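You operate a simulated robot arm through the tools that you are given. There is no shell and no other tool. Be economical: measure what you need, move in short steps, check, and stop when the job is done.

The job below is to be done with a simulated robot arm. You get a single attempt, and the scene is never put back.

JOB
Fetch the large hub cap and set it in the red brake drum on the top of the hub bench.
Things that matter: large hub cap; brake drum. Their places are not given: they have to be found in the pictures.

It is judged by the outcome, as a careful person would: the job done as asked, and still so three seconds after it is handed in. It fails if anything else is knocked over, pushed out of place, dropped, spilled or broken. A push-on lid holds only when it is set on centred and level and pressed home; a screw cap is set on level and turned clockwise until tight.

ROBOT AND FRAMES
A 7-joint arm with a two-finger parallel gripper, fixed in place. Base frame: the origin is at the foot of the arm, x ahead of it, y to its left, z up; the work surface is at about z = 0. Lengths are in m, angles in degrees, forces in N, time in s.
With the tool pointing down near the work surface it reaches from about 0.24 to 0.62 m from the base axis. Its first joint turns from -66.0 to 66.0 degrees. Payload 2.6 kg.
The TCP is the grasp point between the finger pads, 0.03 m short of the fingertips. In the tool frame z runs along the fingers and y along their closing line. Largest opening 0.094 m; finger width 0.028, thickness 0.01; the body of the gripper, 0.05 by 0.096 m, starts 0.055 m behind the TCP.
Orientation is that of the tool frame in the base frame, as [roll, pitch, yaw] about the fixed x, y, z axes, in that order (R = Rz(yaw) Ry(pitch) Rx(roll)). With the fingers straight down and closing along the base's y, the tool's x points along the base's -x, its y along +y and its z along -z.

CONTROLS
- The arm moves only by the tool step_arm. Its argument "increments" is one flat list of numbers, 6 for each row, row after row: the shift along the tool's x, y, z in mm, then the turn, a rotation vector about the tool's x, y, z in degrees. In form: [x, y, z, wx, wy, wz, x, y, z, wx, wy, wz, ...]. A call has 1 to 10 rows; each row shifts and turns the commanded pose from where the row before left it, along the tool's axes as they then stand. "gripper" is the gripper command, from -1 (shut) to 1 (fully open), values between in proportion, set as the call begins (left out, the last holds). Rows are played at 5 a second. More than 0.05 m and 8.6 degrees between two rows, or a gripper value outside its range, and nothing of the call is played. A pose out of reach is approached as far as the arm can. The call stops where the force on the tool passes 40 N (or 10 N more than at its start, if that is more) or the arm is blocked; 0.2 s more then pass. The fingers move at their own pace (about 0.072 m/s each) and stop on an object; they squeeze with about 23 N. The grip force told is the motor's: it shows also when the fingers shut on nothing. Time passes only in rows, and 0.2 s behind the last, so rows that do not move let the fingers close. It gives the time, the measured TCP pose, the force on the tool (base axes), the opening and the grip force at its end, in the units of the frame above (readings bear some noise).
- Cameras (640 x 400 px; columns grow to the right, rows downward): "scene" is fixed at [0.0297, 0.4263, 0.5637]; the picture's right is [-0.82, -0.57, 0.00], its down [-0.32, 0.46, -0.83] and it looks along [0.47, -0.68, -0.56] (base axes); focal length 348 px, centre (320, 200). "wrist" rides on the gripper at [0.076, 0.014, -0.102] in the tool frame; the picture's right is [-0.18, 0.98, 0.00], its down [-0.75, -0.14, -0.64] and it looks along [-0.63, -0.12, 0.77] (tool axes); focal length 243 px, centre (320, 200).
- capture(camera): a new picture of that camera. It takes no simulated time.
- measure_at(camera, pixels): for up to 12 pixels [column, row] of the newest picture of that camera ("zoom" is the newest enlarged one), the place [x, y, z] in the base frame of the surface seen there, good to about 0.003 m. It takes no simulated time.
- close_up(camera, box): a new picture of the part [left, top, right, bottom] of that camera's present view, enlarged. It takes no simulated time.
- job_done(): hands the job in; it is judged then, once.

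Keep the steps short. Do not move on a guess: measure, check each grasp and each placing, and mend mistakes. In all there are 60 turns and 20 pictures (those below and enlarged ones count). Leave the gripper open and the arm clear of the work at the hand-in unless told otherwise, and finish with a single line.

The tools are called after "Request:" as name(argument=value, ...) on one line, values as JSON. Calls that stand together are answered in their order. step_arm: Moves the arm, as the interface text tells. Its arguments: {"type":"object","properties":{"increments":{"type":"array","items":{"type":"number"}},"gripper":{"type":"number"}},"required":["increments"]} The other tools are called the same way: capture (camera) takes a picture; measure_at (camera, pixels) gives the place of the surface under pixels of a picture; close_up (camera, box) takes an enlarged picture of a part of a camera's view; job_done () hands the job in.

At the start:

```text
time_s: 0.0
tcp_pos: [0.4647, -0.0383, 0.2359]
ee_rot: [-180.0, 0.1, 179.9]
wrist_force: [-0.4, -0.3, 0.1]
grip_width: 0.0939
gripper_force: 0.0
```

scene: 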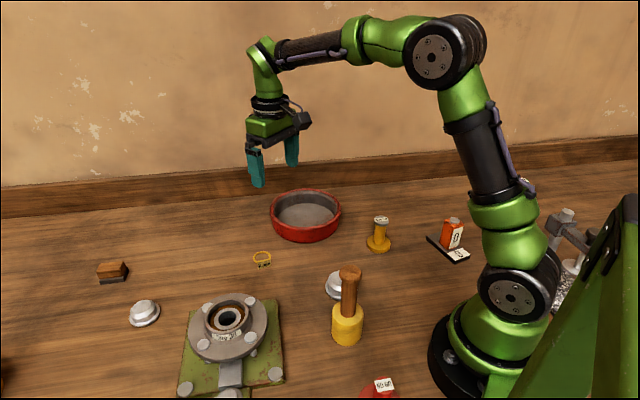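
wrist: 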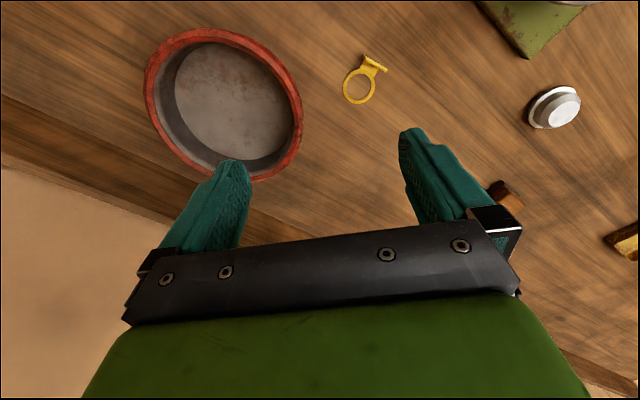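

I see the red drum at about (306,215) and two silver caps, at (144,313) and partly hidden at (335,285). I'll enlarge both areas to compare their sizes.

Request:
close_up(camera="scene", box=[80, 240, 400, 400])

Request:
measure_at(camera="scene", pixels=[[144, 304], [130, 318], [159, 316], [144, 326], [333, 276], [326, 287], [335, 298], [306, 218], [272, 214], [340, 212], [306, 240], [306, 191]])

```text
2.00 times, centred on (240, 320) of scene
```

zoom: 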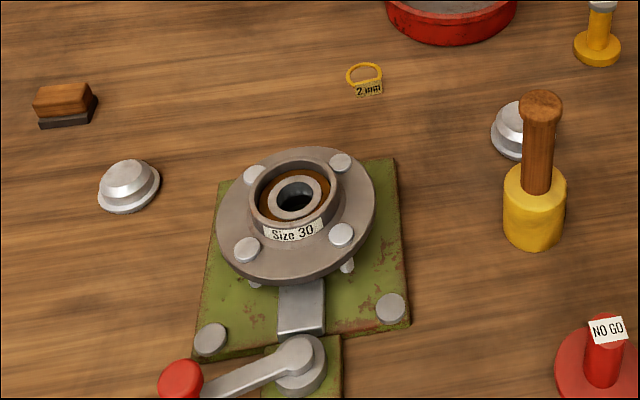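

```text
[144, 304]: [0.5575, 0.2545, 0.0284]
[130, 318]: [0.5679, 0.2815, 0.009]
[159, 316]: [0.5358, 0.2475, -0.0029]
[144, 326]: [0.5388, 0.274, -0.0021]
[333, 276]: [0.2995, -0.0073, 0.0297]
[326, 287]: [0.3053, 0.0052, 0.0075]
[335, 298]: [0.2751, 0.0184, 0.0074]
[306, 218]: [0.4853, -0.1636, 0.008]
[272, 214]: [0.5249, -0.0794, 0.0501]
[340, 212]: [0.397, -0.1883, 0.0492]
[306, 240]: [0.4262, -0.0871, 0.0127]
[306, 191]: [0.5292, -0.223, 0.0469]
```

The caps look alike, and the one at (335,285) is partly hidden by the post. I'll move the wrist camera back for a better view of both, but first I'll check the post's height and position.

Request:
measure_at(camera="zoom", pixels=[[541, 96], [537, 190], [535, 240], [506, 205], [563, 205], [606, 328], [298, 200], [181, 375], [598, 8], [105, 195], [156, 190], [495, 135]])

Request:
step_arm(increments=[40, 20, 0, 0, 0, 0, 40, 25, 0, 0, 0, 0, 40, 25, 0, 0, 0, 0, 35, 25, 0, 0, 0, 0])

Request:
capture(camera="wrist")

```text
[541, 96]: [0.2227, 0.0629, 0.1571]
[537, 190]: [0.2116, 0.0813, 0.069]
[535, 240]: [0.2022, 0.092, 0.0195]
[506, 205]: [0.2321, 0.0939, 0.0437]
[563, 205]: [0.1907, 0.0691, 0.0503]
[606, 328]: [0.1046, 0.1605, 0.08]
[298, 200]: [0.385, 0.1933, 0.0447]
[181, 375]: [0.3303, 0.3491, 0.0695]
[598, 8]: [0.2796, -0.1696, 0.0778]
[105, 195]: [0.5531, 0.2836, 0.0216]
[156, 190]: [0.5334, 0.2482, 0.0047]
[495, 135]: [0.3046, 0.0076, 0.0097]
```

```text
time_s: 1.0
tcp_pos: [0.3089, 0.0571, 0.2334]
ee_rot: [180.0, 0.0, 179.7]
wrist_force: [0.7, 1.0, -0.1]
grip_width: 0.0941
gripper_force: 0.0
```

```text
16 pictures are left
```

wrist: 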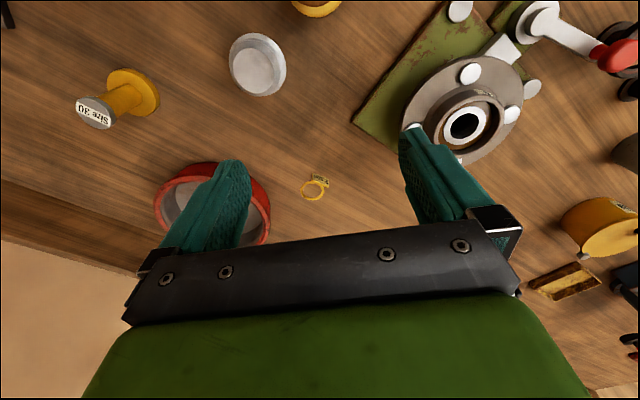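

Cap B is fully visible at (257,65). I'll measure its rims.

Request:
close_up(camera="wrist", box=[197, 20, 317, 110])

Request:
measure_at(camera="wrist", pixels=[[231, 62], [284, 66], [255, 35], [264, 94], [258, 63], [245, 63], [274, 65]])

```text
4.44 times, centred on (257, 65) of wrist
```

zoom: 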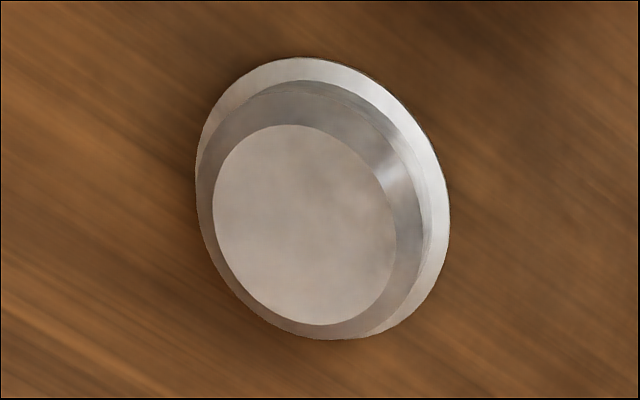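

```text
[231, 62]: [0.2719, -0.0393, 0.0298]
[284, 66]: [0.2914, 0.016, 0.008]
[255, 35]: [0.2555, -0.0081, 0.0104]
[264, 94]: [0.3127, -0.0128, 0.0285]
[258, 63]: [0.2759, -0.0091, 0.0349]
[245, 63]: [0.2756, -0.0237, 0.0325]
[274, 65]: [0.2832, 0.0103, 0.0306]
```

I'll measure cap B's top disc and flange more precisely, then take cap A in the same way from the scene view for comparison.

Request:
measure_at(camera="zoom", pixels=[[217, 215], [392, 240], [290, 130], [315, 320], [305, 225], [445, 215], [300, 62], [350, 336], [210, 120], [200, 200]])

Request:
close_up(camera="scene", box=[104, 285, 184, 335])

```text
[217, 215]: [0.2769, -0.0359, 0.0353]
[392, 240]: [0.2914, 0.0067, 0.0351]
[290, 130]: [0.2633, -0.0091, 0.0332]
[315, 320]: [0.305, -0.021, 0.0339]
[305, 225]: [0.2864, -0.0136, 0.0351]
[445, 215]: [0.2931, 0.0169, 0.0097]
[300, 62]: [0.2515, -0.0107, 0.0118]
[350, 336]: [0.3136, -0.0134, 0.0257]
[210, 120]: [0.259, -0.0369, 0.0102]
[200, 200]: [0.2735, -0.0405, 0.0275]
```

```text
8.00 times, centred on (144, 310) of scene
```

zoom: 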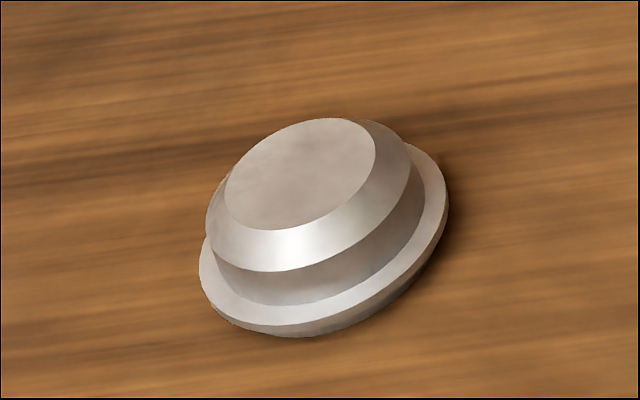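

Cap B's top disc is about 0.044 across. I'll measure cap A the same way.

Request:
measure_at(camera="zoom", pixels=[[228, 190], [372, 155], [310, 122], [292, 226], [300, 175], [202, 265], [445, 200], [300, 333], [265, 318], [420, 265], [407, 190], [240, 280]])

```text
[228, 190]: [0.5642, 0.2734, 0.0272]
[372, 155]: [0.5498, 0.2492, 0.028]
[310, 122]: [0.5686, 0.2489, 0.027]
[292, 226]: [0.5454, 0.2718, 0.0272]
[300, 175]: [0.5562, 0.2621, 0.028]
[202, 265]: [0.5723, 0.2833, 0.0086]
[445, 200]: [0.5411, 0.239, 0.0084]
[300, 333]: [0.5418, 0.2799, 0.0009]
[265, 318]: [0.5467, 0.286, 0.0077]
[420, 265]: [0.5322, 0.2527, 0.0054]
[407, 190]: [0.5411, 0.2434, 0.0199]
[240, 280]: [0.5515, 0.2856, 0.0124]
```

Cap A is about 0.03 across the top, 0.05 at the flange and 0.027 high. Cap B is about 0.044, 0.07 and 0.035, so B is the larger of the two. Part of the left side is unseen, so I'll look there for a bigger one.

Request:
step_arm(increments=[0, 45, -10, 0, 0, 0, 0, 45, -10, 0, 0, 0, 0, 45, 0, 0, 0, 0])

Request:
capture(camera="wrist")

```text
time_s: 1.8
tcp_pos: [0.31, 0.1913, 0.2555]
ee_rot: [-180.0, 0.0, 180.0]
wrist_force: [-0.2, 0.8, -0.4]
grip_width: 0.0942
gripper_force: 0.0
```

```text
13 pictures are left
```

wrist: 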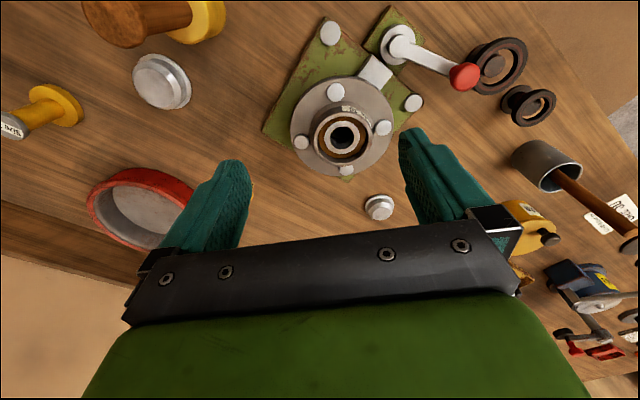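

No other caps are in view, and cap B at (161,82) is clearly the larger. Next I'll measure the drum and the post from this picture.

Request:
measure_at(camera="wrist", pixels=[[150, 172], [92, 196], [130, 210], [175, 180], [103, 190], [125, 246], [165, 88], [190, 92], [150, 58], [120, 20], [40, 125]])

Request:
measure_at(camera="scene", pixels=[[276, 213], [336, 212], [306, 238], [306, 196], [306, 193], [350, 270], [346, 290], [335, 225], [290, 196], [325, 196], [282, 228], [306, 227]])

```text
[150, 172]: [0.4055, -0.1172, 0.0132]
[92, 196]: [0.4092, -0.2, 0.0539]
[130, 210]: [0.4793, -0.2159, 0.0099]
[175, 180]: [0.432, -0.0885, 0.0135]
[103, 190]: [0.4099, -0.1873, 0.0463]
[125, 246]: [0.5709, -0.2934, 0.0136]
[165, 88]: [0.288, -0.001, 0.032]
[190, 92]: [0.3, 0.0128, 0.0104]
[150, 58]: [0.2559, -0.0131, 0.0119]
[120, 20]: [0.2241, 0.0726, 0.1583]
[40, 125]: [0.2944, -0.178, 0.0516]
```

```text
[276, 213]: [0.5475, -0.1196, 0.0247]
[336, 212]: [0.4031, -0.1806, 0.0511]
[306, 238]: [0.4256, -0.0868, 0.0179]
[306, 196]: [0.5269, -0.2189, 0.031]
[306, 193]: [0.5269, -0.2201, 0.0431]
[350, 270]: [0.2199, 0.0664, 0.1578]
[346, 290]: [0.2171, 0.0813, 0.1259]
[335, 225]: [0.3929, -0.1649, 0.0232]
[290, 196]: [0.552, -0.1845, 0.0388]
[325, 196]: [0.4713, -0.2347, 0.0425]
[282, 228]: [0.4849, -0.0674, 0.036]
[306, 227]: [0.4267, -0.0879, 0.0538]
```

Drum: centre ≈ (0.475, -0.152), inner radius ≈ 0.075, floor z ≈ 0.01, rim 0.053. Cap B: centre ≈ (0.284, -0.015), top z 0.035. The post is at (0.22, 0.07) with its top at 0.158. I'll go above the cap and yaw about 20° so the wrist camera stays away from the post.

Request:
step_arm(increments=[6, -42, 0, 0, 0, 0, 5, -41, 0, 0, 0, 0, 5, -41, 0, 0, 0, 0, 5, -41, 0, 0, 0, 0, 5, -41, 0, 0, 0, 0, 0, 0, 0, 0, 0, -7, 0, 0, 0, 0, 0, -7, 0, 0, 0, 0, 0, -6])

```text
time_s: 3.6
tcp_pos: [0.2843, -0.0133, 0.2531]
ee_rot: [-180.0, -0.1, -159.9]
wrist_force: [-0.5, -0.1, 0.7]
grip_width: 0.0942
gripper_force: 0.1
```

The gripper is above the cap. I'll go down to z ≈ 0.10 and check in the picture.

Request:
step_arm(increments=[0.5, -1.5, 40, 0, 0, 0, 0, 0, 40, 0, 0, 0, 0, 0, 40, 0, 0, 0, 0, 0, 30, 0, 0, 0])

Request:
capture(camera="scene")

Request:
capture(camera="wrist")

```text
time_s: 4.6
tcp_pos: [0.2833, -0.0147, 0.1034]
ee_rot: [-180.0, 0.1, -160.1]
wrist_force: [0.1, 0.4, 0.4]
grip_width: 0.0941
gripper_force: 0.1
```

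```text
12 pictures are left
```

scene: 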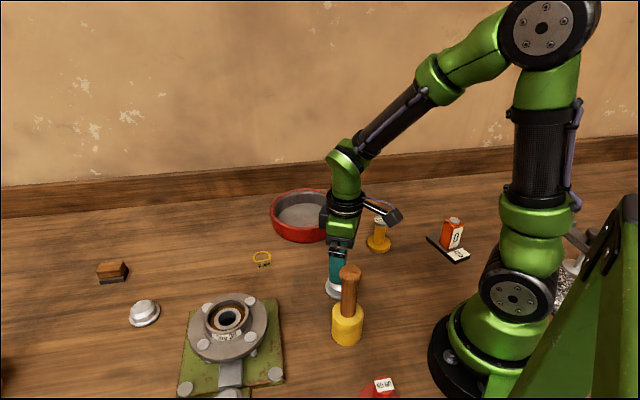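

```text
11 pictures are left
```

wrist: 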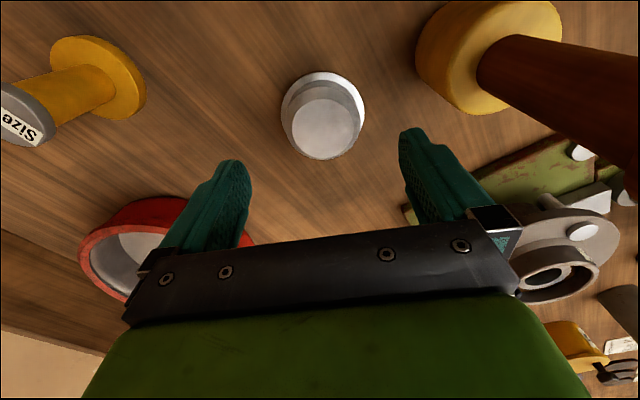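

The cap sits between the fingers and the post is clear to the right. I'll re-measure the cap from here.

Request:
measure_at(camera="wrist", pixels=[[293, 128], [358, 125], [326, 100], [327, 155], [325, 128], [283, 105], [362, 97], [323, 74], [288, 125], [363, 118]])

```text
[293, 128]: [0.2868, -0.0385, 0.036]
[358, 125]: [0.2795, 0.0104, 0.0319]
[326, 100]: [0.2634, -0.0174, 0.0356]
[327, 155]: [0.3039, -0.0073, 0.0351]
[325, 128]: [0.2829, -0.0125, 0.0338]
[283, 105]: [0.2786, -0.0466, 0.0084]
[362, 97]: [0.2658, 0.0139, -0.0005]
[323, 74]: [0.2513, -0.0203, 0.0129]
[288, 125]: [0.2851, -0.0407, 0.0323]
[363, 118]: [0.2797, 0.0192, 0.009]
```

The cap centre is confirmed at about (0.2835, -0.0135). I'll go down to TCP z ≈ 0.045, which puts the tips just above the flange.

Request:
step_arm(increments=[0, 0.5, 20, 0, 0, 0, 0, 0, 20, 0, 0, 0, 0, 0, 10, 0, 0, 0, 0, 0, 8, 0, 0, 0, 0, 0, 0, 0, 0, 0])

```text
time_s: 5.8
tcp_pos: [0.2837, -0.0148, 0.0456]
ee_rot: [180.0, -0.1, -160.0]
wrist_force: [0.4, -0.8, 0.0]
grip_width: 0.0939
gripper_force: 0.1
```

No contact on the way down. Now I'll close the gripper.

Request:
step_arm(increments=[0, 0, 0, 0, 0, 0, 0, 0, 0, 0, 0, 0, 0, 0, 0, 0, 0, 0, 0, 0, 0, 0, 0, 0], gripper=-1)

Request:
close_up(camera="wrist", box=[200, 60, 460, 240])

```text
time_s: 6.8
tcp_pos: [0.284, -0.0146, 0.045]
ee_rot: [179.9, 0.0, -160.0]
wrist_force: [-0.3, -0.3, -1.1]
grip_width: 0.0575
gripper_force: 23.1
```

```text
2.22 times, centred on (330, 150) of wrist
```

zoom: 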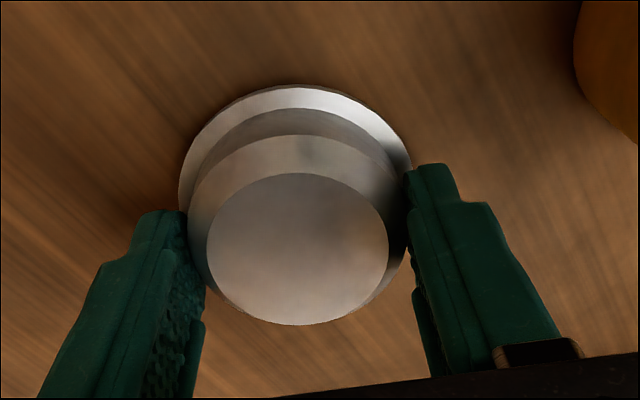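

The grip is firm at 0.0575 on the dome wall and centred. I'll lift slowly.

Request:
step_arm(increments=[0, 0, -10, 0, 0, 0, 0, 0, -20, 0, 0, 0, 0, 0, -30, 0, 0, 0, 0, 0, -30, 0, 0, 0, 0, 0, -35, 0, 0, 0, 0, 0, 0, 0, 0, 0])

Request:
capture(camera="wrist")

```text
time_s: 8.2
tcp_pos: [0.2811, -0.0132, 0.1723]
ee_rot: [179.9, 0.0, -160.0]
wrist_force: [0.1, 0.4, 0.3]
grip_width: 0.0577
gripper_force: 23.0
```

```text
9 pictures are left
```

wrist: 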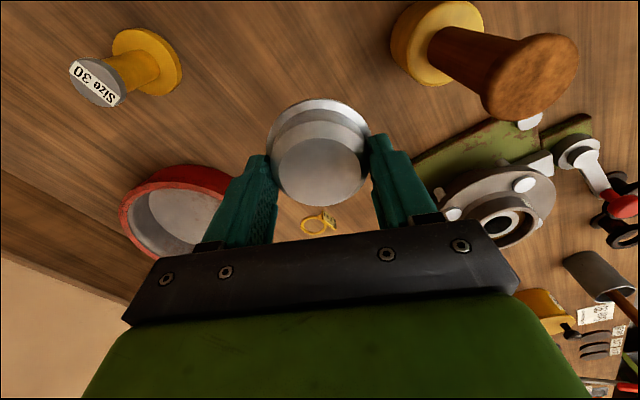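

The cap is held securely. I'll carry it at this height to above the drum centre (0.475, -0.152).

Request:
step_arm(increments=[-22.5, -32.8, 0, 0, 0, 0, -22.5, -32.8, 0, 0, 0, 0, -22.5, -32.8, 0, 0, 0, 0, -22.5, -32.8, 0, 0, 0, 0, -22.5, -32.8, 0, 0, 0, 0, -22.5, -32.8, 0, 0, 0, 0, 0, 0, 0, 0, 0, 0])

Request:
capture(camera="wrist")

Request:
capture(camera="scene")

```text
time_s: 9.8
tcp_pos: [0.4783, -0.1555, 0.1706]
ee_rot: [180.0, 0.0, -160.1]
wrist_force: [0.6, -0.5, -0.2]
grip_width: 0.0578
gripper_force: 22.5
```

```text
8 pictures are left
```

wrist: 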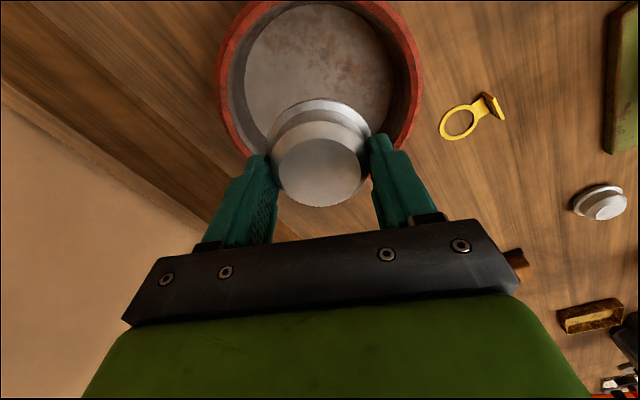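

```text
7 pictures are left
```

scene: 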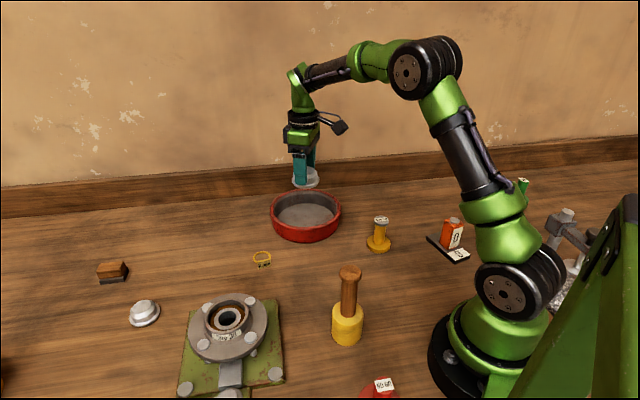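

I'll measure the drum's rim and floor from this near-overhead view.

Request:
measure_at(camera="wrist", pixels=[[222, 70], [418, 70], [410, 55], [236, 55], [300, 50], [330, 80], [404, 125], [245, 148], [270, 110], [385, 110], [320, 3], [240, 120]])

```text
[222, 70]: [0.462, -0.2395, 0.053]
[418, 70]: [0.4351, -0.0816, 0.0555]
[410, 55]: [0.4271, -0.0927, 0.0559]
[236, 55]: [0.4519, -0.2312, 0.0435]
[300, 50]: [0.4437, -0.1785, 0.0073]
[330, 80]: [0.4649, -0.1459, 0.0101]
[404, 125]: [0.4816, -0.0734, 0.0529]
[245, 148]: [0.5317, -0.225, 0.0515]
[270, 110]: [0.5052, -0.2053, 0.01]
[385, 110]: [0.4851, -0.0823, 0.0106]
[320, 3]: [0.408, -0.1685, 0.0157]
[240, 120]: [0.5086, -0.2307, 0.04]
```

The tool is within a few millimetres of the drum centre. The floor is at z ≈ 0.009, so contact should come at TCP z ≈ 0.054. I'll go down to about 0.060.

Request:
step_arm(increments=[0, 0, 30, 0, 0, 0, 0, 0, 30, 0, 0, 0, 0, 0, 25, 0, 0, 0, 0, 0, 15, 0, 0, 0, 0, 0, 10, 0, 0, 0, 0, 0, 0, 0, 0, 0])

```text
time_s: 11.2
tcp_pos: [0.4779, -0.1526, 0.0626]
ee_rot: [-179.9, 0.1, -160.0]
wrist_force: [0.3, -0.6, -0.7]
grip_width: 0.0576
gripper_force: 22.8
```

No contact yet at z 0.0626. I'll creep down 2 mm at a time.

Request:
step_arm(increments=[0, 0, 2, 0, 0, 0, 0, 0, 2, 0, 0, 0, 0, 0, 2, 0, 0, 0, 0, 0, 0, 0, 0, 0])

```text
time_s: 12.2
tcp_pos: [0.4782, -0.1522, 0.0552]
ee_rot: [180.0, -0.1, -160.0]
wrist_force: [-0.1, 0.2, 0.3]
grip_width: 0.0576
gripper_force: 23.2
```

Request:
step_arm(increments=[0, 0, 1, 0, 0, 0, 0, 0, 1, 0, 0, 0, 0, 0, 0, 0, 0, 0])

```text
time_s: 13.0
tcp_pos: [0.4783, -0.1536, 0.0535]
ee_rot: [-180.0, 0.0, -160.0]
wrist_force: [-0.1, 0.6, -1.0]
grip_width: 0.0579
gripper_force: 23.3
```

No clear contact force yet at 0.0535, so I'll keep going 1 mm at a time.

Request:
step_arm(increments=[0, 0, 1, 0, 0, 0, 0, 0, 0, 0, 0, 0])

Request:
close_up(camera="scene", box=[256, 170, 356, 250])

```text
time_s: 13.6
tcp_pos: [0.4777, -0.1536, 0.0525]
ee_rot: [180.0, 0.1, -159.9]
wrist_force: [0.0, -0.6, -1.7]
grip_width: 0.0576
gripper_force: 23.6
```

```text
5.00 times, centred on (306, 210) of scene
```

zoom: 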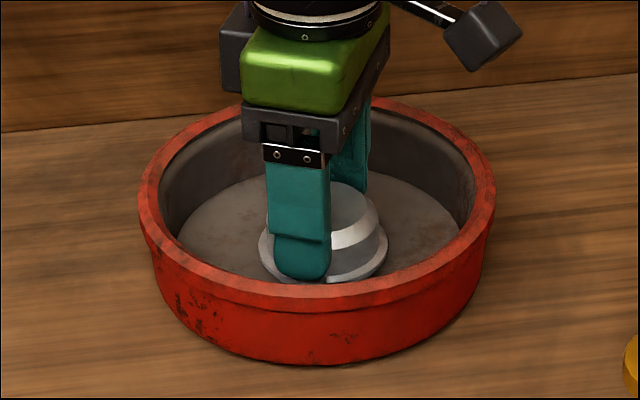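

It looks almost on the floor. I'll go down a bit more and watch the force.

Request:
step_arm(increments=[0, 0, 1, 0, 0, 0, 0, 0, 0, 0, 0, 0])

```text
time_s: 14.2
tcp_pos: [0.4784, -0.1539, 0.052]
ee_rot: [-180.0, -0.1, -159.9]
wrist_force: [0.3, 0.2, -0.5]
grip_width: 0.0576
gripper_force: 22.9
```

Request:
step_arm(increments=[0, 0, 1, 0, 0, 0, 0, 0, 0, 0, 0, 0])

```text
time_s: 14.8
tcp_pos: [0.4777, -0.1547, 0.0525]
ee_rot: [-180.0, 0.0, -160.0]
wrist_force: [-2.6, 1.1, 8.9]
grip_width: 0.0578
gripper_force: 23.1
```

That is contact, with 8.9 N upward, so the cap is on the floor. I'll back off 1 mm and open the fingers part way.

Request:
step_arm(increments=[0, 0, -1, 0, 0, 0, 0, 0, 0, 0, 0, 0])

Request:
step_arm(increments=[0, 0, 0, 0, 0, 0, 0, 0, 0, 0, 0, 0, 0, 0, 0, 0, 0, 0], gripper=0.75)

```text
time_s: 15.4
tcp_pos: [0.4784, -0.1524, 0.0512]
ee_rot: [179.9, -0.1, -160.1]
wrist_force: [0.6, 0.4, 2.7]
grip_width: 0.0578
gripper_force: 23.3
```

```text
time_s: 16.2
tcp_pos: [0.4789, -0.1546, 0.0519]
ee_rot: [180.0, 0.1, -160.0]
wrist_force: [-0.2, 0.0, 0.4]
grip_width: 0.0826
gripper_force: 0.1
```

The cap is released. I'll go straight up and check.

Request:
step_arm(increments=[0, 0, -15, 0, 0, 0, 0, 0, -30, 0, 0, 0, 0, 0, -40, 0, 0, 0, 0, 0, -40, 0, 0, 0, 0, 0, -40, 0, 0, 0, 0, 0, 0, 0, 0, 0])

Request:
capture(camera="scene")

Request:
close_up(camera="scene", box=[256, 170, 356, 250])

```text
time_s: 17.6
tcp_pos: [0.4784, -0.1534, 0.2171]
ee_rot: [-179.9, 0.0, -160.0]
wrist_force: [0.5, -0.4, -0.2]
grip_width: 0.0823
gripper_force: 0.2
```

```text
5 pictures are left
```

scene: 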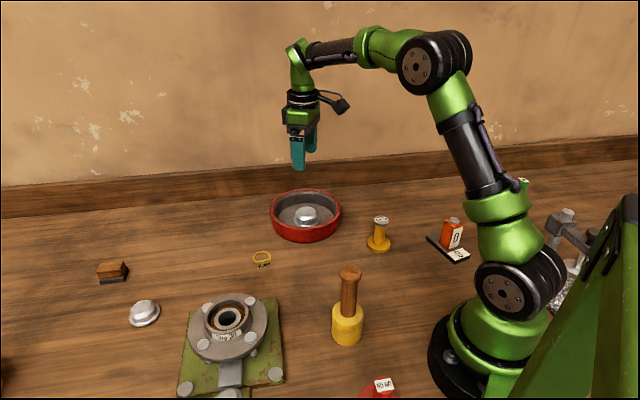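

```text
5.00 times, centred on (306, 210) of scene
```

zoom: 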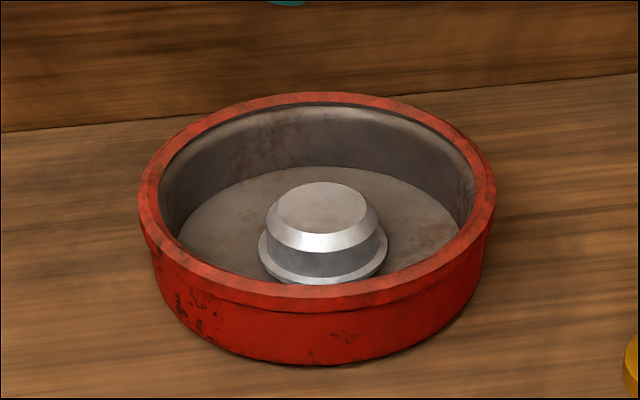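

The cap lies flat and roughly centred in the drum. Nothing else has moved and the arm is clear. I'll open the gripper fully, then hand in.

Request:
step_arm(increments=[0, 0, -10, 0, 0, 0, 0, 0, 0, 0, 0, 0], gripper=1)

```text
time_s: 18.2
tcp_pos: [0.477, -0.152, 0.228]
ee_rot: [180.0, 0.0, -160.0]
wrist_force: [0.5, -0.8, 0.9]
grip_width: 0.094
gripper_force: 0.1
```

Request:
job_done()

```text
The job is handed in.
```

The large hub cap is lying flat in the red brake drum, nothing else was moved, and the arm is clear with the gripper open.
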